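You operate a simulated robot arm through the tools that you are given. There is no shell and no other tool. Be economical: measure what you need, move in short steps, check, and stop when the job is done.

You are at the controls of a simulated robot arm. One attempt, no reset.

Task
Fill the teal bottle with 100 ml on the filling machine.
Fine: use nest B, one pull with the slider on 100; stand the bottle back in its spot on the mat; the others stay empty.
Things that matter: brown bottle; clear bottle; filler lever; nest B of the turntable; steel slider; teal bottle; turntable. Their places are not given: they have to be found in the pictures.

Only the result counts: the job must be done as asked and must still hold three seconds after the hand-in. Knocking over, shifting, dropping, spilling or breaking anything else fails it.

Robot
A 6-joint arm with a two-finger parallel gripper, fixed in place. Base frame: the origin is at the foot of the arm, x ahead of it, y to its left, z up; the work surface is at about z = 860. Units: mm, degrees, N and s.
With the tool pointing down near the work surface it reaches from about 260 to 680 mm from the base axis. Its first joint turns from -66.0 to 66.0 degrees. Payload 2.9 kg.
Tool frame: the origin (TCP) lies between the finger pads and is the grasp point; the fingertips stand 30 mm ahead of it; z points along the fingers, y is the line along which they close. Largest opening 110 mm; finger width 20, thickness 10; the body of the gripper, 48 by 112 mm, starts 55 mm behind the TCP.
Orientation is that of the tool frame in the base frame, as [roll, pitch, yaw] about the fixed x, y, z axes, in that order (R = Rz(yaw) Ry(pitch) Rx(roll)). With the fingers straight down and closing along the base's y, the tool's x points along the base's -x, its y along +y and its z along -z.

Tools
- The arm moves only by the tool move_arm. Its argument "steps" is a list of rows, each a list of 2 entries, a list of its own where there are three numbers: the shift along the tool's x, y, z in units of 100 mm (1.0 is 100 mm), then the turn, a rotation vector about the tool's x, y, z in units of 180 degrees (1.0 is 180 degrees). In form: [[[dx, dy, dz], [ax, ay, az]], ...]. A call has 1 to 8 rows; each row is the pose to reach, as a shift and turn from the pose commanded when the call began, along the tool's axes at that moment. "jaw" is the gripper command, from -1 (fully open) to 1 (shut), values between in proportion, set as the call begins (left out, the last holds). A call with a number of a shift or a turn outside -1 to 1 is refused whole. A row lasts 0.2 s, in which the tool goes at most 50 mm and 8.6 degrees; a call with a longer step from one row to the next is refused whole, and so is a gripper value outside its range. Where a pose cannot be reached the arm comes as near as it can. A force on the tool above 40 N (or 10 N above the force at the start of the call, whichever is more), or a blocked arm, ends the call early, and 0.2 s more pass. Each finger travels about 108 mm/s and halts on what it meets, pressing with about 27 N; the grip force reading is that of the motor and also rises with nothing between the fingers. The clock runs only during rows and for 0.2 s after the last one: add rows that repeat a pose to give the fingers time. The reply holds the time, the measured pose of the TCP, the force on the tool along the base axes, the opening and the grip force, in the units named above and with some noise, with the torque about the TCP (base axes, N m) and any sound that the robot's microphone picked up.
- Cameras (640 x 400 px; columns grow to the right, rows downward): "scene" is fixed at [85.1, 445.1, 1379.2]; the picture's right is [-0.64, -0.77, 0.00], its down [-0.48, 0.40, -0.78] and it looks along [0.60, -0.50, -0.63] (base axes); focal length 214 px, centre (320, 200). "wrist" rides on the gripper at [72, 17, -103] in the tool frame; the picture's right is [-0.23, 0.97, 0.00], its down [-0.76, -0.18, -0.62] and it looks along [-0.61, -0.14, 0.78] (tool axes); focal length 222 px, centre (320, 200).
- snapshot(camera): a new picture of that camera. It takes no simulated time.
- pixel_to_xyz(camera, pixels): for up to 12 pixels [column, row] of the newest picture of that camera ("zoom" is the newest enlarged one), the place [x, y, z] in the base frame of the surface seen there, good to about 2 mm. It takes no simulated time.
- enlarge(camera, box): a new picture of the part [left, top, right, bottom] of that camera's present view, enlarged. It takes no simulated time.
- close_job(): hands the job in; it is judged then, once.

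Work in short steps. Measure before you move; look again where a grasp or a placing could have gone wrong, and mend it. You have 80 turns and 38 pictures in all, those below and enlarged ones among them. Open the gripper and draw the arm clear of the work before you hand the job in, unless the task says otherwise; then end with one line.

The tools are called after ">>>" as a command line: name --argument value ..., lists and objects as JSON in quotes. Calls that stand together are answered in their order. move_arm: Moves the arm, as the interface text tells. Its arguments: {"type":"object","properties":{"steps":{"type":"array","items":{"type":"array"}},"jaw":{"type":"number"}},"required":["steps"]} The other tools are called the same way: snapshot (camera) takes a picture; pixel_to_xyz (camera, pixels) gives the place of the surface under pixels of a picture; enlarge (camera, box) takes an enlarged picture of a part of a camera's view; close_job () hands the job in.

At the start:

```text
clock: 0.0
tcp_pos: [377.0, 92.4, 1262.4]
tool_rot: [-180.0, 0.0, -180.0]
contact_force: [-0.2, -0.7, 0.2]
moment: [0.02, 0.01, 0.01]
grip_width: 110.3
grasp_force: 0.1
```

scene: 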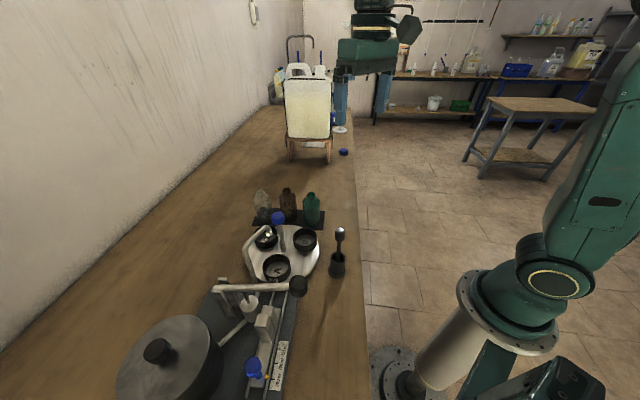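
wrist: 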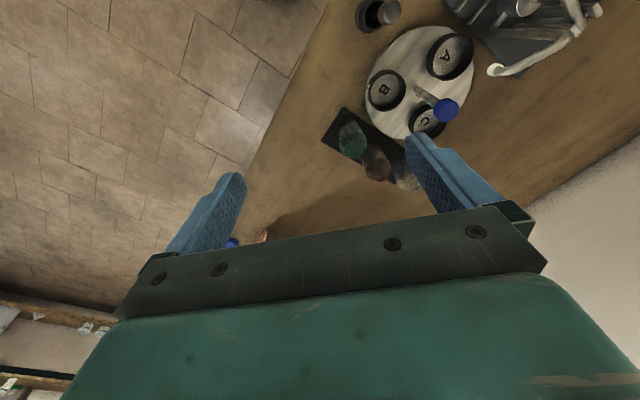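

I start by enlarging the filling station and the bottles in the scene view, around (270, 270).

>>> enlarge --camera "scene" --box '[190, 260, 350, 400]'

>>> enlarge --camera "scene" --box '[230, 180, 360, 290]'

>>> enlarge --camera "wrist" --box '[310, 0, 610, 190]'

```text
2.86 times, centred on (270, 330) of scene
```

zoom: 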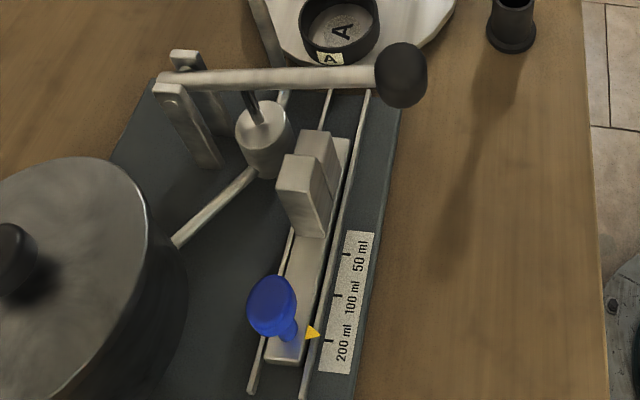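

```text
3.64 times, centred on (295, 235) of scene
```

zoom: 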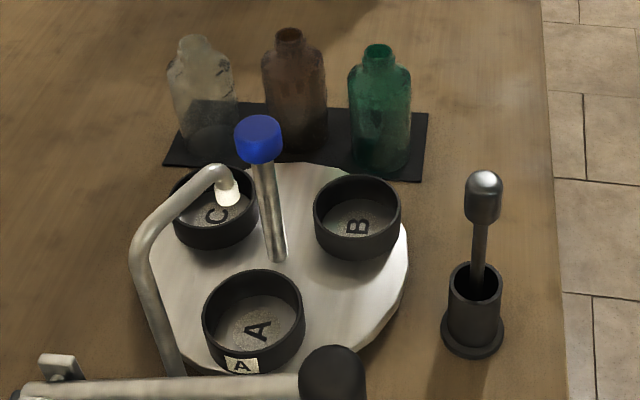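

```text
2.11 times, centred on (460, 95) of wrist
```

zoom: 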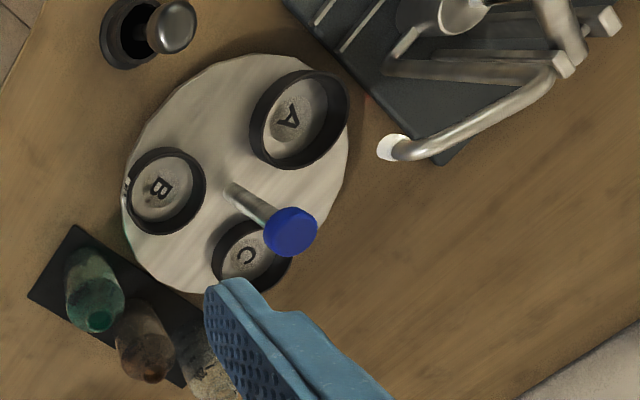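

The zooms show the teal bottle at about scene (312,200), nests A/B/C, the blue turntable post, the spout, the slider with its yellow pointer on 200, and the lever with its black ball. I measure all of these.

>>> pixel_to_xyz --camera "scene" --pixels '[[311.5, 193.8], [286.5, 189.7], [259.3, 191.1], [278, 215.3], [282.7, 250], [277.2, 270.8], [305.5, 242.7], [266.2, 239.2], [269.7, 234], [253.2, 365], [298.7, 286.3], [267.3, 376.5]]'

>>> pixel_to_xyz --camera "scene" --pixels '[[273.5, 379.3], [276.3, 363.6], [279.4, 348.9], [312, 235.5], [326, 213], [254, 221], [220, 287], [250, 310], [262, 320], [320, 300], [313, 212], [313, 222]]'

>>> pixel_to_xyz --camera "zoom" --pixels '[[158, 188], [288, 118], [247, 257], [228, 188], [290, 232], [388, 150], [99, 320], [153, 371], [130, 195], [230, 55], [72, 230], [30, 295]]'

```text
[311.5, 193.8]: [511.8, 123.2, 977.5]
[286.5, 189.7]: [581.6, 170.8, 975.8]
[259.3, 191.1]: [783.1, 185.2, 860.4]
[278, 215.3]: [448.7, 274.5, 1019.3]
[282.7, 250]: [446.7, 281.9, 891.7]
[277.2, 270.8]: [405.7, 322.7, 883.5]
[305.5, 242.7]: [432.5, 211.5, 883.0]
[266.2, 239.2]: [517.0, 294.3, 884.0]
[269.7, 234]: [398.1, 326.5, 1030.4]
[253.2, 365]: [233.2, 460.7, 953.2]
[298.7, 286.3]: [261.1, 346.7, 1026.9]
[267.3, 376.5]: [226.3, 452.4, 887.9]
```

```text
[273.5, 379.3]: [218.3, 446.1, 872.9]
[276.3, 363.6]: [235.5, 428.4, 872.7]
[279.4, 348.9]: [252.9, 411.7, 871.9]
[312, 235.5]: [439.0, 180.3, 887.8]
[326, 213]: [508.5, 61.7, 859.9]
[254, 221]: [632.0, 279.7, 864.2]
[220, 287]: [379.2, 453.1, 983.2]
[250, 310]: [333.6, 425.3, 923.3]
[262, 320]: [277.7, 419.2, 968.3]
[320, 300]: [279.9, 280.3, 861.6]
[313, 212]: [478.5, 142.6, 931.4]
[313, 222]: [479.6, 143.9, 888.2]
```

```text
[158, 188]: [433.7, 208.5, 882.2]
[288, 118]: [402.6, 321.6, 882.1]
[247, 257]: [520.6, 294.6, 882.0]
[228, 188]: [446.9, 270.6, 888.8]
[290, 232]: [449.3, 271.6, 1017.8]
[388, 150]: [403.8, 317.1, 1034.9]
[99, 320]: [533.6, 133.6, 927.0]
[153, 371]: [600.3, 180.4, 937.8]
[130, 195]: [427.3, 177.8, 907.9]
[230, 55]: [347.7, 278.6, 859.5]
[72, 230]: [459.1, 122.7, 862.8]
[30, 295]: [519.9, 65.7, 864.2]
```

The spout stands over nest A's place and the turntable centre is about (452,275). The pointer needs about 25 mm along (0.71,-0.71). I now measure obstacle heights (pot, pestle, spout bend, lever pivot) from the scene picture.

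>>> pixel_to_xyz --camera "scene" --pixels '[[158, 351], [190, 340], [215, 345], [339, 232], [338, 258], [265.5, 227.5], [247, 240], [250, 275], [217, 288], [240, 289], [275, 287], [232, 333]]'

>>> pixel_to_xyz --camera "scene" --pixels '[[263, 312], [270, 303], [253, 361], [253, 369], [258, 376], [246, 367], [260, 364], [311, 192], [307.5, 194], [315.5, 194], [302, 212], [319, 212]]'

```text
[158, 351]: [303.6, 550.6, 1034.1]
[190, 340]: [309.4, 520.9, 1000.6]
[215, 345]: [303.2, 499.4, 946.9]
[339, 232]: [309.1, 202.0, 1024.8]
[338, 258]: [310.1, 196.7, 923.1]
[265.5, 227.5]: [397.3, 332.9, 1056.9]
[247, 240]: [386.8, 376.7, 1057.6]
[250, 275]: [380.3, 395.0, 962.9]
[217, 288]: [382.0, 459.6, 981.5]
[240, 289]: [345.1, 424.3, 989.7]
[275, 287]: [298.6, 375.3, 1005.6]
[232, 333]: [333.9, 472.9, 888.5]
```

```text
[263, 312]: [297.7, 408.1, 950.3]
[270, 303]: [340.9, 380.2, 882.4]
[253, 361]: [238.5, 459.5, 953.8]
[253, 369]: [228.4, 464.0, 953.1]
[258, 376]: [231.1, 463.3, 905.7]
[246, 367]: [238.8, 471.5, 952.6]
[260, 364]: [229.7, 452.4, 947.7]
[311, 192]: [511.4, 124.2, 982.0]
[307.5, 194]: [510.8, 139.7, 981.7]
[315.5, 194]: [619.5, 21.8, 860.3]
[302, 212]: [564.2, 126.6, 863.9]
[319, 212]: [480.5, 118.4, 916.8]
```

Obstacles: pot lid up to about 1034 at (304,551), spout bend 1058, pestle 1025 at (310,200), lever ball 1027. I start with the slider: travel high towards it and turn the tool to yaw -135, so that the fingers close along the rails with the camera away from the pot.

>>> move_arm --steps '[[[0.07, 0.17, 0], [0, 0, -0.042]], [[0.15, 0.34, 0], [0, 0, -0.084]], [[0.22, 0.5, 0], [0, 0, -0.126]], [[0.3, 0.67, 0], [0, 0, -0.168]], [[0.37, 0.84, 0], [0, 0, -0.21]], [[0.44, 1.0, 0], [0, 0, -0.25]]]' --jaw -0.2

```text
clock: 1.4
tcp_pos: [332.0, 191.4, 1262.2]
tool_rot: [180.0, 0.1, -134.9]
contact_force: [0.2, -0.3, 0.3]
moment: [-0.01, 0.04, 0.04]
grip_width: 65.9
grasp_force: 0.1
```

The yaw is right. I continue diagonally in the rotated frame towards the slider knob, staying high.

>>> move_arm --steps '[[[-0.2, 0.33, 0], [0, 0, 0]], [[-0.4, 0.66, 0], [0, 0, 0]], [[-0.6, 1.0, 0.0], [0, 0, 0]]]'

>>> move_arm --steps '[[[-0.2, 0.33, 0], [0, 0, 0]], [[-0.4, 0.66, 0], [0, 0, 0]], [[-0.59, 1.0, 0.0], [0, 0, 0]]]'

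```text
clock: 2.2
tcp_pos: [304.4, 305.9, 1261.8]
tool_rot: [180.0, 0.0, -135.0]
contact_force: [0.1, 0.2, -0.5]
moment: [-0.02, 0.01, 0.0]
grip_width: 66.3
grasp_force: 0.0
```

```text
clock: 3.0
tcp_pos: [273.7, 418.5, 1264.6]
tool_rot: [180.0, 0.0, -135.0]
contact_force: [-0.3, -0.3, -0.1]
moment: [0.01, -0.01, 0.0]
grip_width: 66.0
grasp_force: 0.0
```

Now at (274,418,1264). I move the last 60 mm along tool y and come down to about z = 1100, then look.

>>> move_arm --steps '[[[0, 0.3, 0.25], [0, 0, 0]], [[0, 0.59, 0.5], [0, 0, 0]], [[0, 0.59, 1.0], [0, 0, 0]]]'

>>> snapshot --camera "wrist"

```text
clock: 3.8
tcp_pos: [233.0, 464.0, 1161.9]
tool_rot: [-180.0, 0.2, -135.0]
contact_force: [-0.2, 0.4, -0.3]
moment: [0.02, 0.0, 0.02]
grip_width: 66.3
grasp_force: 0.0
```

```text
32 pictures are left
```

wrist: 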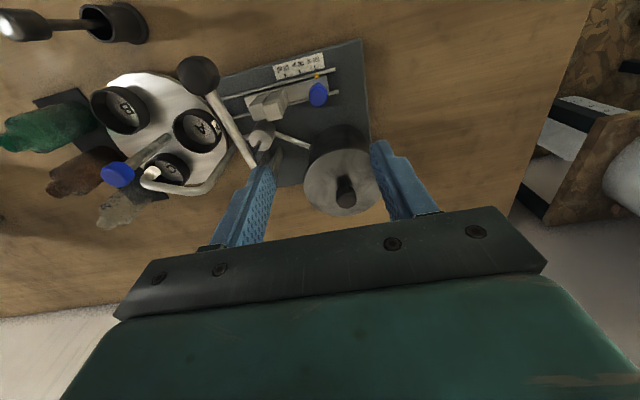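

The slider knob shows at wrist pixel (318,94). I measure it, the pointer, and the lever ball at (198,74).

>>> pixel_to_xyz --camera "wrist" --pixels '[[318, 94], [311, 94], [325, 94], [318, 86], [318, 103], [317, 76], [198, 74], [265, 104], [346, 190], [340, 140]]'

>>> enlarge --camera "wrist" --box '[210, 30, 380, 140]'

```text
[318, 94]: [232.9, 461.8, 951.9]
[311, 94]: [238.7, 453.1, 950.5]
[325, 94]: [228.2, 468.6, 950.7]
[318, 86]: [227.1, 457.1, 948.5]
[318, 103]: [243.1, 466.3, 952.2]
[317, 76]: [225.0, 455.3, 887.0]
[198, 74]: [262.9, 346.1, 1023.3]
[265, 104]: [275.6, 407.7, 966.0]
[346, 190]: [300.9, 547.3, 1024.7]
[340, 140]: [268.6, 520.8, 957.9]
```

```text
3.64 times, centred on (295, 85) of wrist
```

zoom: 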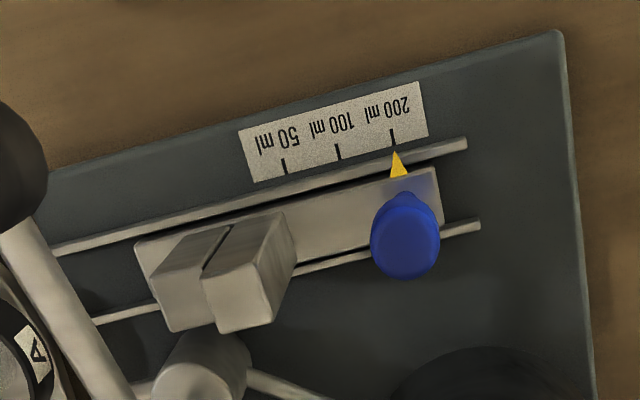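

I measure the ticks and the pointer tip precisely in the enlarged picture: ticks (393,138), (339,152), (285,166), pointer tip (396,152).

>>> pixel_to_xyz --camera "zoom" --pixels '[[393, 138], [339, 152], [285, 166], [396, 156], [398, 172], [404, 250], [375, 240], [438, 240], [404, 215], [408, 275]]'

>>> move_arm --steps '[[[0.02, 0, 0.4], [0, 0, 0]], [[0.02, 0, 0.8], [0, 0, 0]], [[0.02, 0, 1.0], [0, 0, 0]]]'

```text
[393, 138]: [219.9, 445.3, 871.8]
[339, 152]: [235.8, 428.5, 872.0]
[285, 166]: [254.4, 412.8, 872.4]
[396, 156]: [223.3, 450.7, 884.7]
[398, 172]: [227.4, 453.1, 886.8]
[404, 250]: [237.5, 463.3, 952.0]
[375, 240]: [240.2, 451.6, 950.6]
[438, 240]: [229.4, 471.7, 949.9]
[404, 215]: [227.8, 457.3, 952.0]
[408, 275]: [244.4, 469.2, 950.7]
```

```text
clock: 4.6
tcp_pos: [232.8, 458.7, 1061.2]
tool_rot: [-180.0, 0.0, -135.0]
contact_force: [0.1, 0.7, 0.1]
moment: [0.0, -0.03, -0.03]
grip_width: 66.0
grasp_force: 0.2
```

The knob centre is about (235.5,462). I correct by -4 mm in tool x and come down to TCP z = 943.

>>> move_arm --steps '[[[-0.04, 0, 0.4], [0, 0, 0]], [[-0.04, 0, 0.7], [0, 0, 0]], [[-0.04, 0, 0.85], [0, 0, 0]], [[-0.04, 0, 1.0], [0, 0, 0]]]'

>>> move_arm --steps '[[[0, 0, 0.17], [0, 0, 0]], [[0, 0, 0.17], [0, 0, 0]]]'

```text
clock: 5.6
tcp_pos: [233.6, 461.5, 962.6]
tool_rot: [-179.9, -0.1, -135.0]
contact_force: [0.3, 0.1, 0.1]
moment: [-0.03, 0.0, 0.0]
grip_width: 66.0
grasp_force: 0.1
```

```text
clock: 6.2
tcp_pos: [234.8, 460.4, 947.1]
tool_rot: [180.0, -0.1, -135.0]
contact_force: [0.9, 1.0, -0.3]
moment: [0.01, 0.03, -0.02]
grip_width: 66.2
grasp_force: 0.2
```

In place at the knob; I close the gripper while standing still.

>>> move_arm --steps '[[[0, 0, 0], [0, 0, 0]], [[0, 0, 0], [0, 0, 0]], [[0, 0, 0], [0, 0, 0]]]' --jaw 1

>>> enlarge --camera "wrist" --box '[180, 30, 440, 200]'

```text
clock: 7.0
tcp_pos: [235.7, 460.6, 946.9]
tool_rot: [180.0, 0.0, -135.1]
contact_force: [3.8, -4.3, -2.1]
moment: [0.28, 0.18, -0.07]
grip_width: 25.8
grasp_force: 45.0
```

```text
2.35 times, centred on (310, 115) of wrist
```

zoom: 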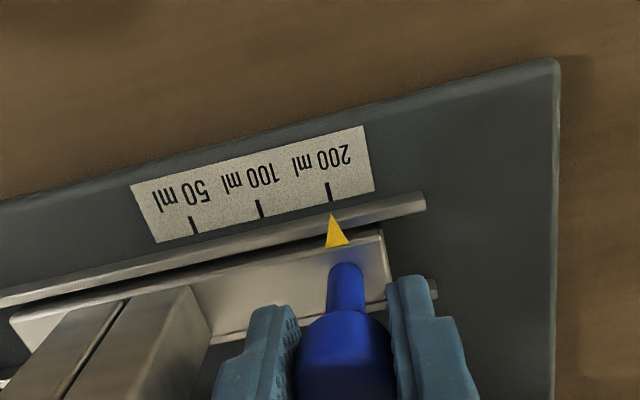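

Knob gripped (26 mm). I drag it 24 mm along tool -y towards the 100 tick.

>>> move_arm --steps '[[[0, -0.08, 0], [0, 0, 0]], [[0, -0.16, 0], [0, 0, 0]], [[0, -0.24, 0], [0, 0, 0]], [[0, -0.24, 0], [0, 0, 0]]]'

>>> enlarge --camera "wrist" --box '[220, 40, 400, 160]'

```text
clock: 8.0
tcp_pos: [251.6, 443.8, 946.3]
tool_rot: [-179.9, 0.1, -134.9]
contact_force: [-3.2, -0.4, 9.7]
moment: [-0.86, 0.35, 0.09]
grip_width: 25.6
grasp_force: 45.4
```

```text
3.33 times, centred on (310, 100) of wrist
```

zoom: 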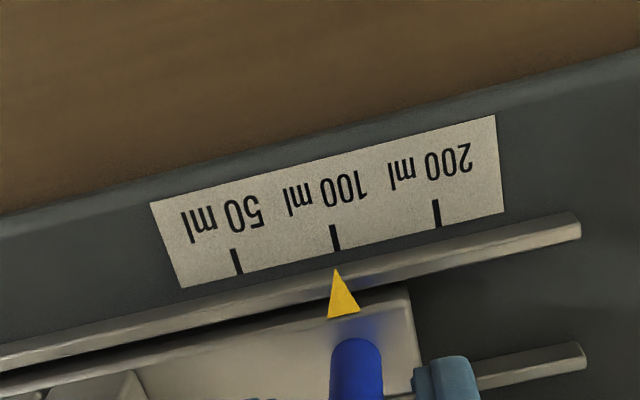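

The pointer appears at the 100 tick; I check the numbers: tick (335,238), pointer tip (336,270).

>>> pixel_to_xyz --camera "zoom" --pixels '[[335, 230], [335, 245], [437, 213], [237, 262], [337, 276], [340, 295], [343, 312]]'

```text
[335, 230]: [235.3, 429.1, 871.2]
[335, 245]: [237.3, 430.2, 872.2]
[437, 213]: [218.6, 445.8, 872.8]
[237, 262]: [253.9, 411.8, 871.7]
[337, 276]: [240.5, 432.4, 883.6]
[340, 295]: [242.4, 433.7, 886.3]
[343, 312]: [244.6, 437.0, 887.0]
```

Pointer -135.7 vs tick -136.7 along the rail: within about 1 mm. I release and rise.

>>> move_arm --steps '[[[0, 0, 0], [0, 0, 0]], [[0, 0, 0], [0, 0, 0]], [[0, 0, 0], [0, 0, 0]]]' --jaw -0.2

>>> move_arm --steps '[[[0, 0, -0.3], [0, 0, 0]], [[0, 0, -0.65], [0, 0, 0]], [[0, 0, -1.0], [0, 0, 0]]]'

>>> enlarge --camera "wrist" --box '[220, 30, 400, 150]'

```text
clock: 8.8
tcp_pos: [251.9, 445.0, 945.7]
tool_rot: [-180.0, -0.1, -135.0]
contact_force: [-0.1, -0.2, 0.1]
moment: [0.02, 0.01, 0.0]
grip_width: 66.0
grasp_force: 0.0
```

```text
clock: 9.6
tcp_pos: [250.5, 443.6, 1046.2]
tool_rot: [180.0, 0.0, -135.0]
contact_force: [0.6, -0.1, 0.3]
moment: [0.01, 0.02, 0.01]
grip_width: 66.2
grasp_force: 0.1
```

```text
3.33 times, centred on (310, 90) of wrist
```

zoom: 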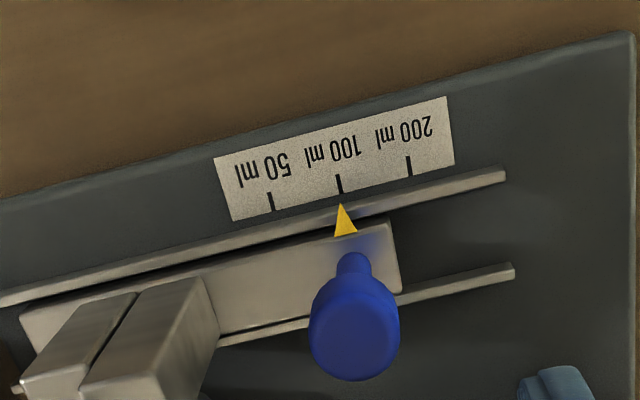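

The slider sits on 100. Now I rise and travel along tool -y towards the teal bottle (about (514,130)), keeping yaw -135, which closes across the bottle row.

>>> move_arm --steps '[[[0, 0, -0.45], [0, 0, 0]], [[0, 0, -0.9], [0, 0, 0]], [[0, -0.45, -1.0], [0, 0, 0]], [[0, -0.9, -1.0], [0, 0, 0]], [[0.0, -1.0, -1.0], [0, 0, 0]]]'

>>> move_arm --steps '[[[0, -0.45, 0], [0, 0, 0]], [[0.1, -0.9, 0], [0, 0, 0]], [[0.15, -1.0, 0], [0, 0, 0]]]'

>>> move_arm --steps '[[[0, -0.45, 0], [0, 0, 0]], [[0.1, -0.9, 0], [0, 0, 0]], [[0.2, -1.0, 0], [0, 0, 0]]]'

>>> move_arm --steps '[[[0, -0.45, 0], [0, 0, 0]], [[0, -0.9, 0], [0, 0, 0]], [[0, -1.0, 0], [0, 0, 0]]]' --jaw -1

>>> snapshot --camera "wrist"

```text
clock: 10.8
tcp_pos: [322.4, 370.4, 1146.0]
tool_rot: [180.0, 0.0, -134.9]
contact_force: [0.6, -0.4, 0.2]
moment: [-0.04, 0.0, 0.0]
grip_width: 66.1
grasp_force: 0.0
```

```text
clock: 11.6
tcp_pos: [383.4, 290.7, 1147.3]
tool_rot: [-180.0, -0.1, -135.0]
contact_force: [-0.7, -0.3, -0.4]
moment: [0.03, 0.0, 0.0]
grip_width: 66.0
grasp_force: 0.0
```

```text
clock: 12.4
tcp_pos: [439.7, 204.6, 1146.4]
tool_rot: [180.0, 0.0, -134.9]
contact_force: [-0.5, -0.1, -0.9]
moment: [-0.01, 0.04, 0.0]
grip_width: 65.8
grasp_force: 0.0
```

```text
clock: 13.2
tcp_pos: [510.8, 135.3, 1146.4]
tool_rot: [180.0, 0.0, -135.1]
contact_force: [0.2, 0.8, -0.4]
moment: [0.02, 0.02, -0.01]
grip_width: 109.9
grasp_force: 0.1
```

```text
27 pictures are left
```

wrist: 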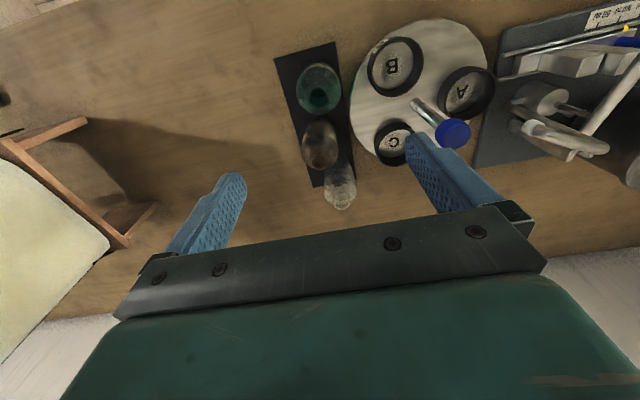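

>>> enlarge --camera "wrist" --box '[260, 30, 400, 130]'

```text
4.00 times, centred on (330, 80) of wrist
```

zoom: 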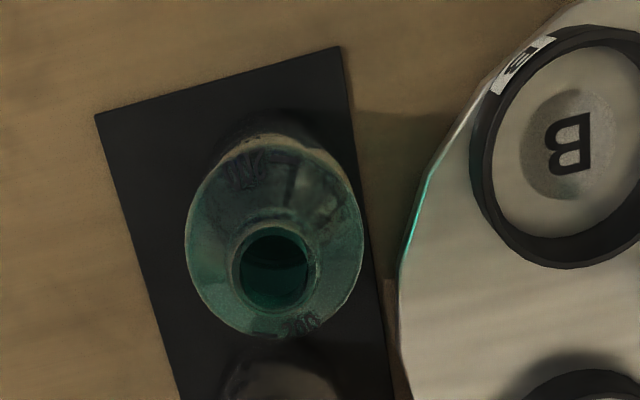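

The teal bottle's mouth is at zoom (273,268), its shoulder ring spans (186..363, 240). I measure the mouth rim, shoulder edges, mat corners and nest B rim.

>>> pixel_to_xyz --camera "zoom" --pixels '[[236, 268], [313, 268], [273, 227], [273, 309], [190, 240], [359, 240], [274, 150], [274, 333], [97, 115], [341, 47], [556, 147], [476, 140]]'

>>> pixel_to_xyz --camera "wrist" --pixels '[[369, 65], [423, 65], [397, 39], [395, 95], [395, 66], [369, 72], [420, 80], [468, 90], [392, 143], [440, 105]]'

```text
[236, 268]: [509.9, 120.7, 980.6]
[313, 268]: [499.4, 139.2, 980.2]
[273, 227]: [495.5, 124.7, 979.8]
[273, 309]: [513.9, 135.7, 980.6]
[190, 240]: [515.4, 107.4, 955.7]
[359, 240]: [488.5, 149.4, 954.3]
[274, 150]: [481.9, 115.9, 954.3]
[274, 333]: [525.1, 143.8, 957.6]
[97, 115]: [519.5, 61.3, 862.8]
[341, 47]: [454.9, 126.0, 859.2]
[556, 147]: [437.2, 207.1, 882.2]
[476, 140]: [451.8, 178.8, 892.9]
```

```text
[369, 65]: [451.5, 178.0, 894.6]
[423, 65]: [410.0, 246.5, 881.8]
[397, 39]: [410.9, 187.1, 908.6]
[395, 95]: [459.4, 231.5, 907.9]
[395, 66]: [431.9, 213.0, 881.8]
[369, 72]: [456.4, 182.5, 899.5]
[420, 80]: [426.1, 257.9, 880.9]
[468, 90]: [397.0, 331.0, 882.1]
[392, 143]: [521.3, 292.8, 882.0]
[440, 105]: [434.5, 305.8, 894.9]
```

Bottle centre (504,130), shoulder at z 955, top 980. For the placing I need nest B's centre well, so I enlarge it from here.

>>> enlarge --camera "wrist" --box '[356, 25, 436, 105]'

```text
5.00 times, centred on (396, 65) of wrist
```

zoom: 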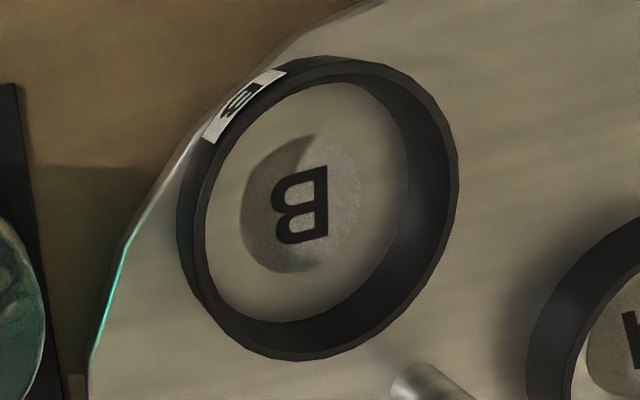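

I sample points on the top of nest B's rim.

>>> pixel_to_xyz --camera "zoom" --pixels '[[453, 185], [448, 240], [420, 105], [370, 66], [300, 72], [202, 220], [203, 275], [230, 325], [290, 352], [350, 343], [410, 302], [303, 205]]'

```text
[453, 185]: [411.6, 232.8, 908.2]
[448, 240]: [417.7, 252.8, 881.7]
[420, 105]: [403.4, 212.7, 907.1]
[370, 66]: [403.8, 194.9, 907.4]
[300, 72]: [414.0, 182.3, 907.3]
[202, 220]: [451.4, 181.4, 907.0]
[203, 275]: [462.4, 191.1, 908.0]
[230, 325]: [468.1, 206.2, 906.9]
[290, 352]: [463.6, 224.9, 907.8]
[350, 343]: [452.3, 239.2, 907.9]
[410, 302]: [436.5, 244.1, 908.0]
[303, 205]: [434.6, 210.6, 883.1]
```

Nest B's rim fits a circle centred on (435,209.7), radius about 33. Now I narrow the jaw to 80 mm and come down on the teal bottle at (504,130).

>>> move_arm --steps '[[[0.085, 0.01, 0.3], [0, 0, 0]], [[0.085, 0.01, 0.65], [0, 0, 0]], [[0.085, 0.01, 1.0], [0, 0, 0]], [[0.085, 0.01, 1.0], [0, 0, 0]]]' --jaw -0.45

>>> snapshot --camera "wrist"

```text
clock: 14.2
tcp_pos: [503.9, 131.5, 1045.3]
tool_rot: [-180.0, 0.0, -134.9]
contact_force: [-0.6, 0.5, -0.3]
moment: [-0.01, 0.01, -0.01]
grip_width: 79.8
grasp_force: 0.0
```

```text
24 pictures are left
```

wrist: 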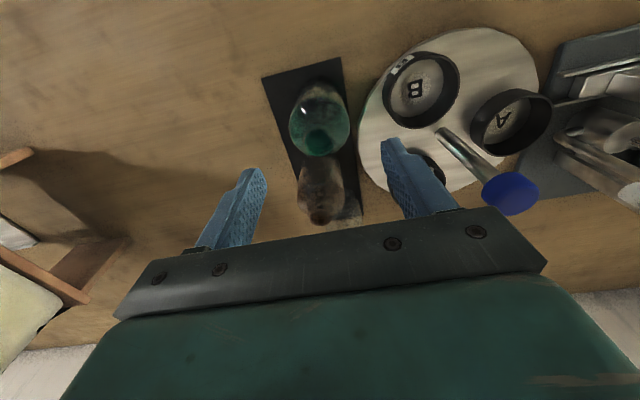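

Lined up: the bottle at (320,130) lies between the fingers. I descend in two calls to z = 935.

>>> move_arm --steps '[[[0, 0, 0.25], [0, 0, 0]], [[0, 0, 0.5], [0, 0, 0]], [[0, 0, 0.75], [0, 0, 0]], [[0, 0, 0.9], [0, 0, 0]], [[0, 0, 1.0], [0, 0, 0]]]'

>>> move_arm --steps '[[[0, 0, 0.05], [0, 0, 0]], [[0, 0, 0.1], [0, 0, 0]], [[0, 0, 0.1], [0, 0, 0]]]'

>>> move_arm --steps '[[[0, 0, 0], [0, 0, 0]], [[0, 0, 0], [0, 0, 0]], [[0, 0, 0], [0, 0, 0]]]' --jaw 0.3

```text
clock: 15.4
tcp_pos: [504.9, 131.4, 945.6]
tool_rot: [180.0, 0.0, -135.0]
contact_force: [0.7, 0.5, -0.5]
moment: [-0.06, 0.03, 0.04]
grip_width: 79.6
grasp_force: 0.0
```

```text
clock: 16.2
tcp_pos: [504.0, 130.3, 933.8]
tool_rot: [-179.9, 0.0, -135.0]
contact_force: [-0.1, 0.4, 0.4]
moment: [0.0, -0.01, 0.0]
grip_width: 79.9
grasp_force: 0.0
```

```text
clock: 17.0
tcp_pos: [503.7, 130.4, 935.6]
tool_rot: [-180.0, 0.0, -135.0]
contact_force: [0.6, -0.7, 0.4]
moment: [-0.02, 0.02, 0.0]
grip_width: 54.3
grasp_force: 27.0
```

The bottle is held (54 mm wide, 27 N, no side force). I lift it 90 mm straight up, then carry it along to above nest B.

>>> move_arm --steps '[[[0, 0, -0.1], [0, 0, 0]], [[0, 0, -0.3], [0, 0, 0]], [[0, 0, -0.6], [0, 0, 0]], [[0, 0, -0.9], [0, 0, 0]]]'

>>> move_arm --steps '[[[-0.02, 0.25, 0], [0, 0, 0]], [[-0.04, 0.55, 0], [0, 0, 0]], [[-0.06, 0.85, 0], [0, 0, 0]], [[-0.073, 1.0, 0], [0, 0, 0]], [[-0.073, 1.0, 0], [0, 0, 0]]]'

>>> snapshot --camera "wrist"

```text
clock: 18.0
tcp_pos: [505.5, 133.0, 1025.2]
tool_rot: [-179.9, 0.0, -135.0]
contact_force: [-0.4, 0.4, -0.6]
moment: [-0.03, 0.0, 0.02]
grip_width: 54.1
grasp_force: 26.4
```

```text
clock: 19.2
tcp_pos: [436.2, 207.6, 1023.8]
tool_rot: [-180.0, 0.0, -134.9]
contact_force: [-0.4, -0.3, -1.0]
moment: [0.0, -0.01, 0.02]
grip_width: 54.2
grasp_force: 26.9
```

```text
23 pictures are left
```

wrist: 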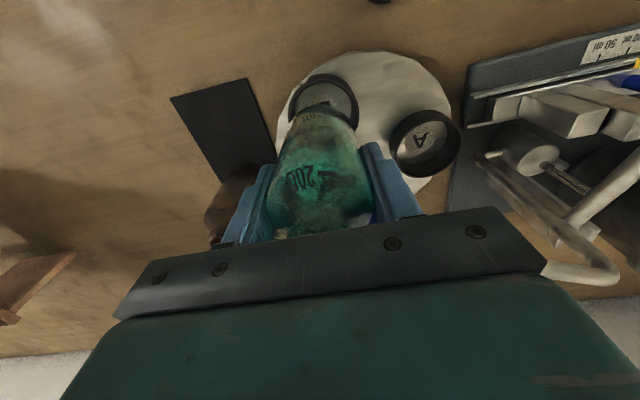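

The bottle hangs above nest B. I shift +4.7 mm in tool y for the last offset and descend to just above the nest floor (TCP 958), watching the force.

>>> move_arm --steps '[[[0, 0.047, 0], [0, 0, 0]], [[0, 0.047, 0.2], [0, 0, 0]], [[0, 0.047, 0.35], [0, 0, 0]], [[0, 0.047, 0.5], [0, 0, 0]], [[0, 0.047, 0.58], [0, 0, 0]], [[0, 0.047, 0.64], [0, 0, 0]]]'

>>> snapshot --camera "scene"

```text
clock: 20.6
tcp_pos: [434.6, 209.8, 960.9]
tool_rot: [180.0, 0.0, -135.0]
contact_force: [-0.1, 0.5, -0.1]
moment: [0.01, 0.0, -0.01]
grip_width: 53.9
grasp_force: 26.7
```

```text
22 pictures are left
```

scene: 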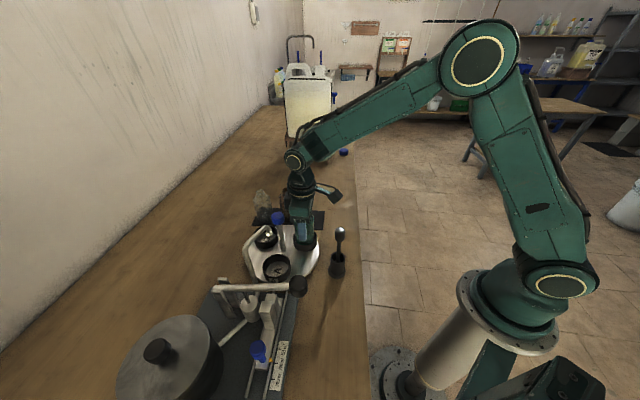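

No contact so far; I lower in 2 mm steps until touch.

>>> move_arm --steps '[[[0, 0, 0.02], [0, 0, 0]], [[0, 0, 0.04], [0, 0, 0]], [[0, 0, 0.055], [0, 0, 0]]]'

>>> enlarge --camera "wrist" --box '[230, 50, 430, 230]'

```text
clock: 21.4
tcp_pos: [435.8, 210.6, 954.5]
tool_rot: [180.0, 0.1, -134.9]
contact_force: [-0.2, -0.1, -0.1]
moment: [0.0, 0.0, -0.01]
grip_width: 54.0
grasp_force: 27.0
```

```text
2.22 times, centred on (330, 140) of wrist
```

zoom: 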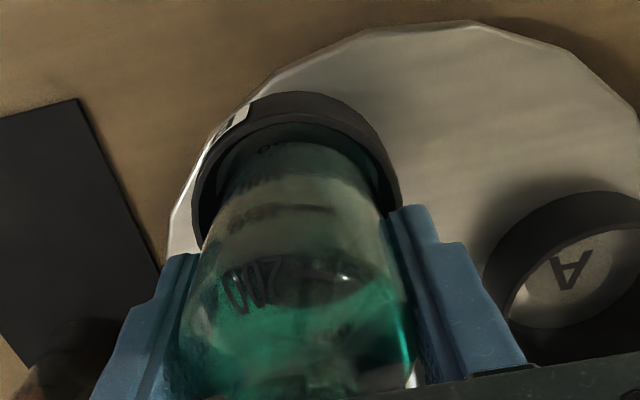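

The bottle is inside the nest ring, no contact yet. I lower another 4 mm in small steps.

>>> move_arm --steps '[[[0, 0, 0.01], [0, 0, 0]], [[0, 0, 0.02], [0, 0, 0]], [[0, 0, 0.02], [0, 0, 0]]]'

>>> move_arm --steps '[[[0, 0, 0.01], [0, 0, 0]], [[0, 0, 0.02], [0, 0, 0]], [[0, 0, 0.02], [0, 0, 0]]]'

```text
clock: 22.2
tcp_pos: [434.3, 211.2, 954.0]
tool_rot: [180.0, 0.0, -135.0]
contact_force: [0.1, -0.8, 3.6]
moment: [-0.06, 0.01, -0.02]
grip_width: 54.0
grasp_force: 26.9
```

```text
clock: 23.0
tcp_pos: [434.6, 210.5, 953.8]
tool_rot: [-179.9, 0.3, -135.1]
contact_force: [0.2, -1.3, 25.0]
moment: [-0.16, 0.15, -0.05]
grip_width: 54.1
grasp_force: 27.5
```

Seated (25 N up). I ease back 2 mm, then open to 75 mm.

>>> move_arm --steps '[[[0, 0, -0.02], [0, 0, 0]], [[0, 0, -0.02], [0, 0, 0]]]'

>>> move_arm --steps '[[[0, 0, 0], [0, 0, 0]], [[0, 0, 0], [0, 0, 0]]]' --jaw -0.4

>>> move_arm --steps '[[[0, 0, -0.2], [0, 0, 0]], [[0, 0, -0.5], [0, 0, 0]], [[0, 0, -1.0], [0, 0, 0]]]'

>>> move_arm --steps '[[[0, 0, -0.4], [0, 0, 0]], [[0, 0, -0.6], [0, 0, 0]]]'

>>> snapshot --camera "wrist"

```text
clock: 23.6
tcp_pos: [434.3, 211.5, 952.7]
tool_rot: [180.0, -0.1, -135.0]
contact_force: [1.5, 1.1, 11.7]
moment: [0.1, -0.17, -0.02]
grip_width: 54.0
grasp_force: 27.2
```

```text
clock: 24.2
tcp_pos: [432.5, 211.0, 954.2]
tool_rot: [-180.0, -0.1, -135.0]
contact_force: [0.4, 0.2, -0.1]
moment: [0.01, -0.01, 0.02]
grip_width: 77.0
grasp_force: 0.0
```

```text
clock: 25.0
tcp_pos: [434.1, 210.1, 1056.4]
tool_rot: [-179.9, 0.0, -135.0]
contact_force: [-0.7, -0.3, 0.7]
moment: [-0.03, 0.04, -0.01]
grip_width: 77.2
grasp_force: 0.0
```

```text
clock: 25.6
tcp_pos: [435.8, 209.8, 1114.5]
tool_rot: [-180.0, 0.0, -135.0]
contact_force: [0.5, 0.6, 0.7]
moment: [-0.01, 0.0, 0.0]
grip_width: 77.1
grasp_force: 0.0
```

```text
20 pictures are left
```

wrist: 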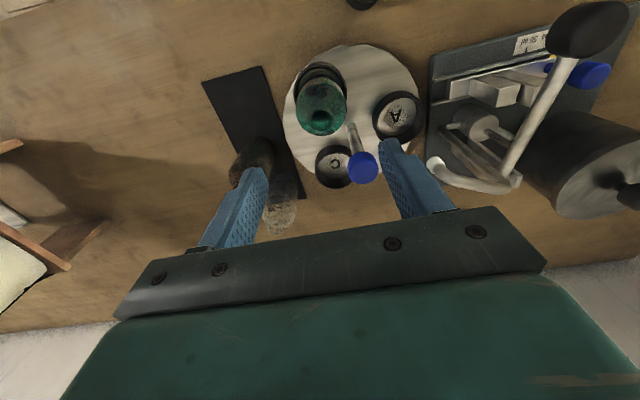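

The bottle stands in nest B. I measure the blue turntable knob at (362,166) and the post base (350,125), plus bottle mouth.

>>> pixel_to_xyz --camera "wrist" --pixels '[[362, 167], [351, 167], [374, 167], [362, 155], [362, 180], [351, 128], [354, 140], [398, 114], [334, 166], [320, 115], [432, 170], [475, 183]]'

```text
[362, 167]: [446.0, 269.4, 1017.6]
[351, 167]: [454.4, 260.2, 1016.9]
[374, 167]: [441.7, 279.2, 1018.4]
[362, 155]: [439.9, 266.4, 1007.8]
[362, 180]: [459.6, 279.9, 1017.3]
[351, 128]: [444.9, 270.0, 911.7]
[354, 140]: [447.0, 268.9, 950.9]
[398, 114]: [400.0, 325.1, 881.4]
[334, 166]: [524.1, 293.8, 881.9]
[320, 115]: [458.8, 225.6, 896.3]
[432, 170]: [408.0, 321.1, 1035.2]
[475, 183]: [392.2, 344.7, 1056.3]
```

Knob axis about (450,273.5), top 1018. I move above it at the same height, turning the tool +46 degrees so a clockwise 120-degree turn (B to the spout) is available.

>>> move_arm --steps '[[[-0.09, 0.06, 0], [0, 0, -0.0426]], [[-0.185, 0.114, 0], [0, 0, -0.0852]], [[-0.278, 0.17, 0], [0, 0, -0.1278]], [[-0.37, 0.23, 0], [0, 0, -0.1704]], [[-0.46, 0.29, 0], [0, 0, -0.213]], [[-0.555, 0.343, 0], [0, 0, -0.2556]]]' --jaw 0

>>> snapshot --camera "wrist"

```text
clock: 27.0
tcp_pos: [451.2, 273.8, 1111.9]
tool_rot: [179.9, 0.0, -88.8]
contact_force: [0.1, 0.4, 0.4]
moment: [-0.01, -0.01, 0.0]
grip_width: 55.1
grasp_force: 0.1
```

```text
19 pictures are left
```

wrist: 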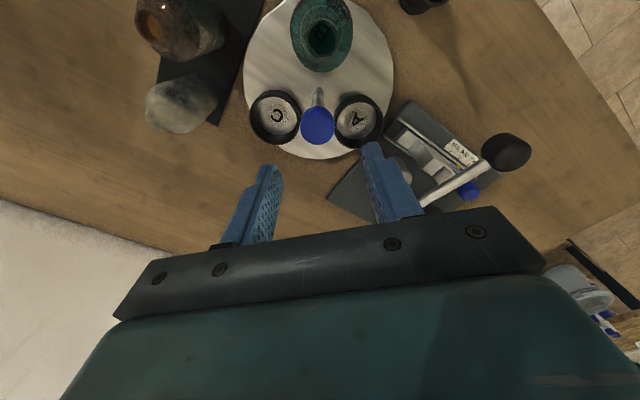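

The knob is at (318,126), between the fingers. I check its edges from this side before descending.

>>> pixel_to_xyz --camera "wrist" --pixels '[[318, 126], [304, 126], [332, 126], [318, 112], [318, 141], [319, 95], [320, 37]]'

>>> move_arm --steps '[[[0, 0, 0.35], [0, 0, 0]], [[0, 0, 0.7], [0, 0, 0]], [[0, 0, 0.98], [0, 0, 0]]]'

```text
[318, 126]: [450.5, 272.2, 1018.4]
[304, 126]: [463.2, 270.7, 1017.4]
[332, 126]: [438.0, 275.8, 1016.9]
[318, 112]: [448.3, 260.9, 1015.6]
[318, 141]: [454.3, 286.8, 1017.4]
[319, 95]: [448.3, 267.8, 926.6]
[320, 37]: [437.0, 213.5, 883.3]
```

```text
clock: 27.8
tcp_pos: [449.8, 274.3, 1016.4]
tool_rot: [-179.9, 0.0, -89.0]
contact_force: [-0.4, -0.4, 1.3]
moment: [0.0, 0.03, 0.0]
grip_width: 54.9
grasp_force: 0.1
```

Centred on (450.5,273.5). I lower 4 mm and close on the knob.

>>> move_arm --steps '[[[0, 0, 0.04], [0, 0, 0]], [[0, 0, 0.04], [0, 0, 0]], [[0, 0, 0.04], [0, 0, 0]], [[0, 0, 0.04], [0, 0, 0]]]' --jaw 1

```text
clock: 28.8
tcp_pos: [453.5, 273.9, 1016.4]
tool_rot: [-179.5, 0.3, -89.1]
contact_force: [23.9, -4.1, 26.1]
moment: [0.08, 0.06, -0.04]
grip_width: 31.0
grasp_force: 45.3
```

Gripped (31 mm) but with a 24 N side load in +x and an upward one: I'm about 3 mm off. I relieve the command by 3 mm in +x and 4 mm up.

>>> move_arm --steps '[[[0, -0.03, -0.03], [0, 0, 0]], [[0, -0.03, -0.03], [0, 0, 0]]]'

```text
clock: 29.4
tcp_pos: [452.0, 274.6, 1015.6]
tool_rot: [179.9, 0.0, -88.9]
contact_force: [11.5, -0.7, 15.5]
moment: [0.87, -0.24, -0.07]
grip_width: 30.8
grasp_force: 45.1
```

Halved; I relieve another 3 mm in x and 4 mm up.

>>> move_arm --steps '[[[0, -0.03, -0.04], [0, 0, 0]], [[0, -0.03, -0.04], [0, 0, 0]]]'

```text
clock: 30.0
tcp_pos: [452.7, 274.8, 1015.7]
tool_rot: [179.3, -0.3, -88.7]
contact_force: [-16.2, 2.7, -18.2]
moment: [0.99, -0.79, -0.02]
grip_width: 31.1
grasp_force: 45.4
```

Overshot slightly; I go back 1.7 mm and 2 mm, and then test a first 8-degree turn (tool +z = clockwise).

>>> move_arm --steps '[[[0, 0.017, 0.02], [0, 0, 0]], [[0, 0.017, 0.02], [0, 0, 0]]]'

>>> move_arm --steps '[[[0, 0, 0], [0, 0, 0.015]], [[0, 0, 0], [0, 0, 0.03]], [[0, 0, 0], [0, 0, 0.045]], [[0, 0, 0], [0, 0, 0.045]]]'

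>>> snapshot --camera "wrist"

```text
clock: 30.6
tcp_pos: [451.0, 273.3, 1015.2]
tool_rot: [179.7, -0.3, -88.9]
contact_force: [-20.0, 6.5, -21.3]
moment: [-0.99, -0.31, -0.06]
grip_width: 30.9
grasp_force: 44.7
```

```text
clock: 31.6
tcp_pos: [452.5, 274.0, 1014.8]
tool_rot: [179.8, 0.0, -97.0]
contact_force: [-18.9, 13.4, -23.5]
moment: [0.18, -0.32, 0.07]
grip_width: 30.6
grasp_force: 44.4
```

```text
18 pictures are left
```

wrist: 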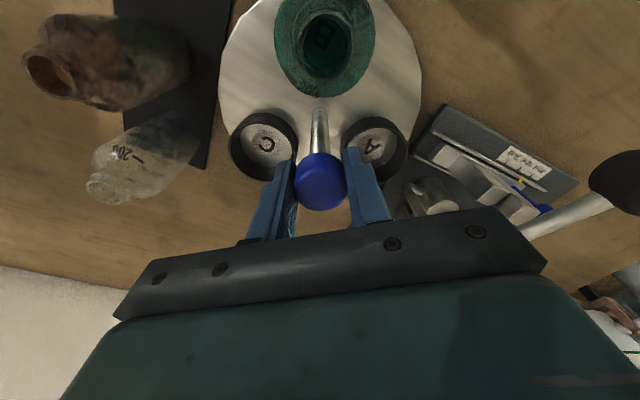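

The table turns along (A, C and the bottle kept their place in the view). I relieve the remaining load a little, then continue.

>>> move_arm --steps '[[[-0.008, 0.015, 0.02], [0, 0, 0]], [[-0.008, 0.015, 0.02], [0, 0, 0]]]'

```text
clock: 32.2
tcp_pos: [453.2, 275.3, 1015.0]
tool_rot: [179.9, 0.0, -97.2]
contact_force: [-12.9, 6.0, -6.7]
moment: [-1.01, 0.62, 0.06]
grip_width: 31.0
grasp_force: 44.7
```

Loads are down. I turn on by 40 degrees at 5 degrees per row.

>>> move_arm --steps '[[[0, 0.005, 0], [0, 0, 0.0278]], [[0, 0.008, 0], [0, 0, 0.0556]], [[0, 0.008, 0], [0, 0, 0.0833]], [[0, 0.008, 0], [0, 0, 0.1111]], [[0, 0.008, 0], [0, 0, 0.1389]], [[0, 0.008, 0], [0, 0, 0.1667]], [[0, 0.008, 0], [0, 0, 0.1944]], [[0, 0.008, 0], [0, 0, 0.2222]]]'

```text
clock: 34.0
tcp_pos: [451.8, 274.7, 1016.0]
tool_rot: [-179.9, 0.0, -137.2]
contact_force: [-11.0, -11.9, 13.3]
moment: [-0.05, 0.0, 0.02]
grip_width: 31.0
grasp_force: 45.3
```

Now at -137 degrees (48 turned), moderate loads. I turn another 40 degrees with a small relief.

>>> move_arm --steps '[[[0.01, 0, -0.01], [0, 0, 0.0278]], [[0.01, 0, -0.01], [0, 0, 0.0556]], [[0.01, 0, -0.01], [0, 0, 0.0833]], [[0.01, 0, -0.01], [0, 0, 0.1111]], [[0.01, 0, -0.01], [0, 0, 0.1389]], [[0.01, 0, -0.01], [0, 0, 0.1667]], [[0.01, 0, -0.01], [0, 0, 0.1944]], [[0.01, 0, -0.01], [0, 0, 0.2222]]]'

>>> snapshot --camera "scene"

```text
clock: 35.8
tcp_pos: [450.5, 275.0, 1016.4]
tool_rot: [179.8, 0.1, -177.0]
contact_force: [7.1, 17.8, -9.4]
moment: [-0.08, -1.08, 0.06]
grip_width: 30.8
grasp_force: 45.2
```

```text
17 pictures are left
```

scene: 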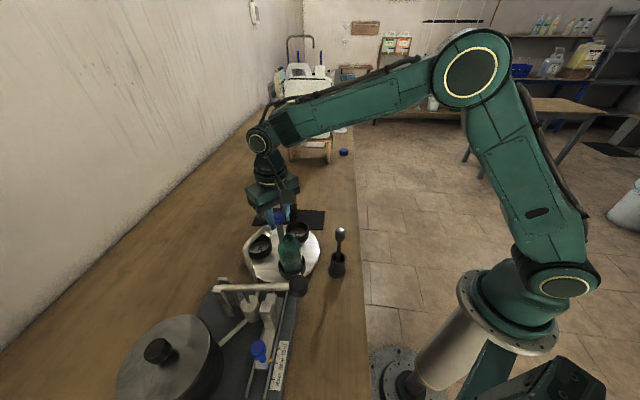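

88 degrees turned, the bottle rides well. Remaining 32 degrees, with a small relief.

>>> move_arm --steps '[[[-0.005, 0.012, 0.01], [0, 0, 0.0222]], [[-0.005, 0.012, 0.01], [0, 0, 0.0444]], [[-0.005, 0.012, 0.01], [0, 0, 0.0667]], [[-0.005, 0.012, 0.01], [0, 0, 0.0889]], [[-0.005, 0.012, 0.01], [0, 0, 0.1111]], [[-0.005, 0.012, 0.01], [0, 0, 0.1333]], [[-0.005, 0.012, 0.01], [0, 0, 0.1556]], [[-0.005, 0.012, 0.01], [0, 0, 0.1778]]]'

>>> enlarge --camera "scene" --box '[210, 190, 350, 300]'

```text
clock: 37.6
tcp_pos: [450.9, 277.0, 1015.2]
tool_rot: [180.0, 0.0, 150.8]
contact_force: [6.0, 17.3, 12.5]
moment: [-0.77, -0.76, -0.04]
grip_width: 30.9
grasp_force: 44.6
```

```text
3.64 times, centred on (280, 245) of scene
```

zoom: 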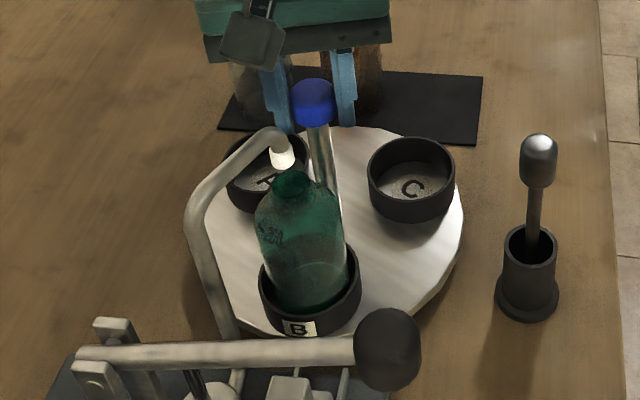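

B now faces the lever as A did at the start. I compare: bottle mouth (293,183), nozzle (282,152), nests A and C.

>>> pixel_to_xyz --camera "zoom" --pixels '[[293, 178], [275, 183], [313, 183], [293, 195], [282, 155], [274, 158], [291, 158], [410, 190], [268, 180], [298, 328], [370, 185], [453, 190]]'

```text
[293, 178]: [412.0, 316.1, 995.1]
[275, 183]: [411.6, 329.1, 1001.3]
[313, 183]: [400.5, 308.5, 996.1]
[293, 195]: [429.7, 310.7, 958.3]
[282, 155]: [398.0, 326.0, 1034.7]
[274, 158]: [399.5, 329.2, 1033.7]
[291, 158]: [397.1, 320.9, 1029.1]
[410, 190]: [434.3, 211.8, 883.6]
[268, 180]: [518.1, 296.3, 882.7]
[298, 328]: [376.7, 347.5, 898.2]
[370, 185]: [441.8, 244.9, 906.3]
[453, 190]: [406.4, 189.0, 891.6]
```

Nest C sits where B was and A where C was; the mouth (406,319) is under the nozzle (~(403,321)). I relieve the load, open, and rise.

>>> move_arm --steps '[[[0.003, 0.015, -0.01], [0, 0, 0]], [[0.003, 0.015, -0.01], [0, 0, 0]]]'

>>> move_arm --steps '[[[0, 0, 0], [0, 0, 0]], [[0, 0, 0], [0, 0, 0]]]' --jaw 0

>>> move_arm --steps '[[[0, 0, -0.3], [0, 0, 0]], [[0, 0, -0.7], [0, 0, 0]], [[0, 0, -1.0], [0, 0, 0]]]'

>>> enlarge --camera "scene" --box '[240, 200, 320, 280]'

>>> snapshot --camera "wrist"

```text
clock: 38.2
tcp_pos: [451.7, 276.4, 1016.3]
tool_rot: [179.9, 0.0, 150.8]
contact_force: [1.9, 10.3, 13.8]
moment: [0.09, -0.69, -0.06]
grip_width: 30.8
grasp_force: 44.8
```

```text
clock: 38.8
tcp_pos: [451.1, 275.1, 1014.3]
tool_rot: [-179.9, -0.1, 150.8]
contact_force: [0.1, -0.5, -0.5]
moment: [-0.01, 0.02, -0.03]
grip_width: 54.7
grasp_force: 0.0
```

```text
clock: 39.6
tcp_pos: [452.5, 278.6, 1115.9]
tool_rot: [-179.9, 0.0, 150.9]
contact_force: [0.1, 0.1, -0.2]
moment: [-0.03, 0.0, 0.02]
grip_width: 55.2
grasp_force: 0.1
```

```text
5.00 times, centred on (280, 240) of scene
```

zoom: 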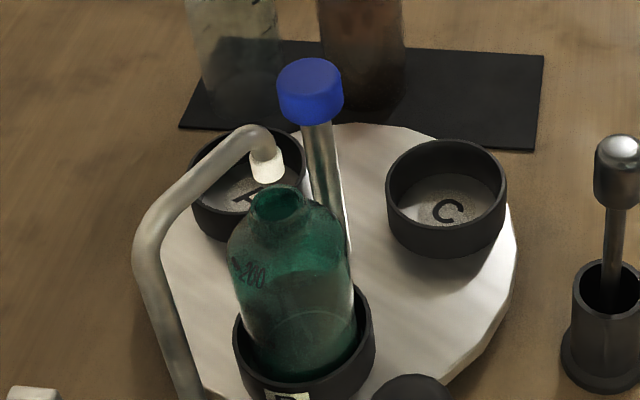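

```text
14 pictures are left
```

wrist: 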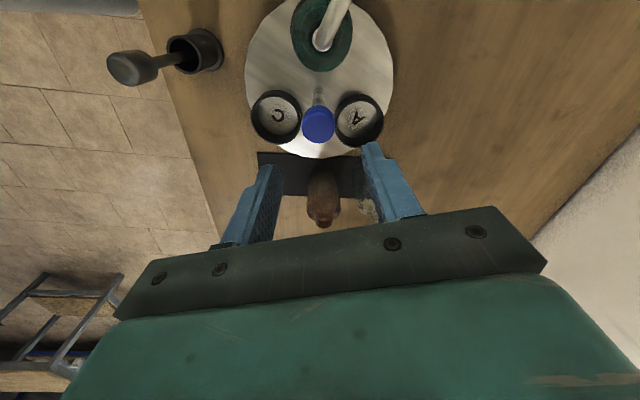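

I check the mouth ring against the nozzle in the zoom: mouth around (280,205), nozzle tip (267,170).

>>> pixel_to_xyz --camera "zoom" --pixels '[[254, 205], [305, 200], [275, 189], [280, 220], [300, 192], [262, 193], [267, 178], [254, 170], [281, 168], [232, 240], [345, 235], [237, 330]]'

>>> enlarge --camera "wrist" --box '[270, 0, 390, 90]'

```text
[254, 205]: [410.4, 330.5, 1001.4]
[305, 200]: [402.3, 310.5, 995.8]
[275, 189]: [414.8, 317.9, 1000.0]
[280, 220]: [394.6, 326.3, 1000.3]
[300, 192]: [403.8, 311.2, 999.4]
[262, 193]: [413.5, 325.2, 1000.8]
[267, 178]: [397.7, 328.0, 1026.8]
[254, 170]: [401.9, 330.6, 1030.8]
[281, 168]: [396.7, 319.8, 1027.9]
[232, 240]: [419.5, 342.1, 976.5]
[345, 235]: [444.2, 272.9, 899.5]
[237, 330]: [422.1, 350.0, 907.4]
```

```text
4.44 times, centred on (330, 45) of wrist
```

zoom: 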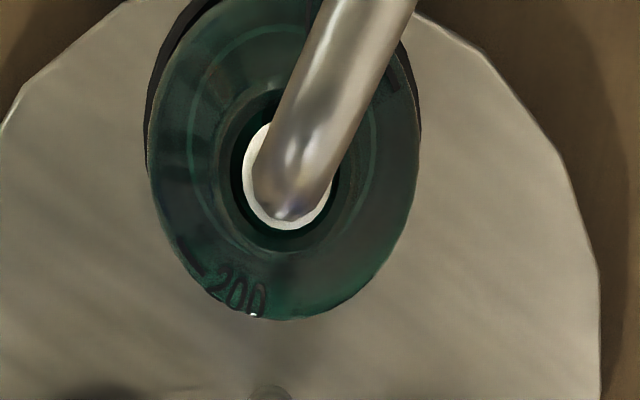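

The nozzle sits right inside the mouth outline. Next the lever: ball centre about (269,341.5), top 1027. I travel there in two calls with closed jaw, turning back to yaw -135.

>>> move_arm --steps '[[[0.16, -0.03, 0], [0, 0, -0.037]], [[0.32, -0.06, 0], [0, 0, -0.074]], [[0.48, -0.09, 0], [0, 0, -0.111]], [[0.64, -0.12, 0], [0, 0, -0.148]], [[0.8, -0.14, 0], [0, 0, -0.185]], [[0.95, -0.16, 0], [0, 0, -0.222]]]' --jaw 1

>>> move_arm --steps '[[[0.16, 0.1, 0], [0, 0, -0.038]], [[0.33, 0.2, 0], [0, 0, -0.076]], [[0.5, 0.3, 0], [0, 0, -0.114]], [[0.67, 0.4, 0], [0, 0, -0.152]], [[0.83, 0.498, 0], [0, 0, -0.19]]]'

>>> snapshot --camera "wrist"

```text
clock: 41.0
tcp_pos: [361.4, 309.3, 1115.9]
tool_rot: [-179.9, -0.1, -169.0]
contact_force: [-0.8, -0.7, 0.2]
moment: [-0.01, 0.01, -0.01]
grip_width: 0.0
grasp_force: 27.2
```

```text
clock: 42.2
tcp_pos: [269.0, 342.9, 1116.4]
tool_rot: [180.0, 0.0, -134.8]
contact_force: [0.3, -0.3, -0.5]
moment: [0.01, -0.03, 0.0]
grip_width: 0.2
grasp_force: 26.9
```

```text
12 pictures are left
```

wrist: 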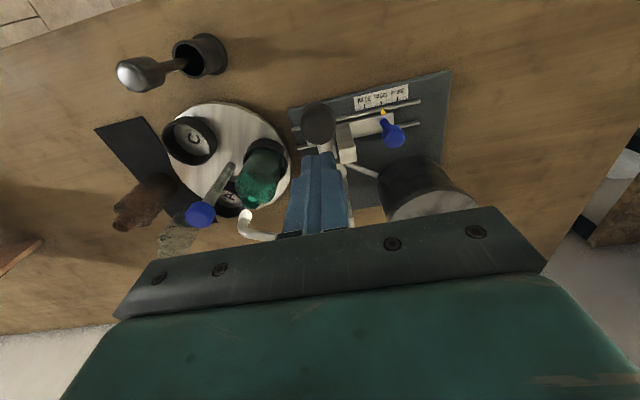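

The ball is at (319,124) with the lever running under the fingers. I measure the ball.

>>> pixel_to_xyz --camera "wrist" --pixels '[[319, 124], [304, 124], [335, 124], [319, 108], [319, 139], [326, 150], [383, 112], [387, 104]]'

>>> move_arm --steps '[[[0, 0, 0.25], [0, 0, 0]], [[0, 0, 0.45], [0, 0, 0]], [[0, 0, 0.53], [0, 0, 0]]]'

```text
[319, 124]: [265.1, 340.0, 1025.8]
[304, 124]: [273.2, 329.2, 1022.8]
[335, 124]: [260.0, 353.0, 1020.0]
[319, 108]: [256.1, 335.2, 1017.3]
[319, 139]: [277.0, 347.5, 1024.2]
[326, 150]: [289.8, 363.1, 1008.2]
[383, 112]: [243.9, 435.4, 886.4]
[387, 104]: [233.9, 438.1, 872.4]
```

```text
clock: 43.0
tcp_pos: [269.4, 342.4, 1063.3]
tool_rot: [180.0, 0.0, -134.9]
contact_force: [0.0, 0.3, 0.1]
moment: [0.0, -0.03, -0.01]
grip_width: 0.5
grasp_force: 27.0
```

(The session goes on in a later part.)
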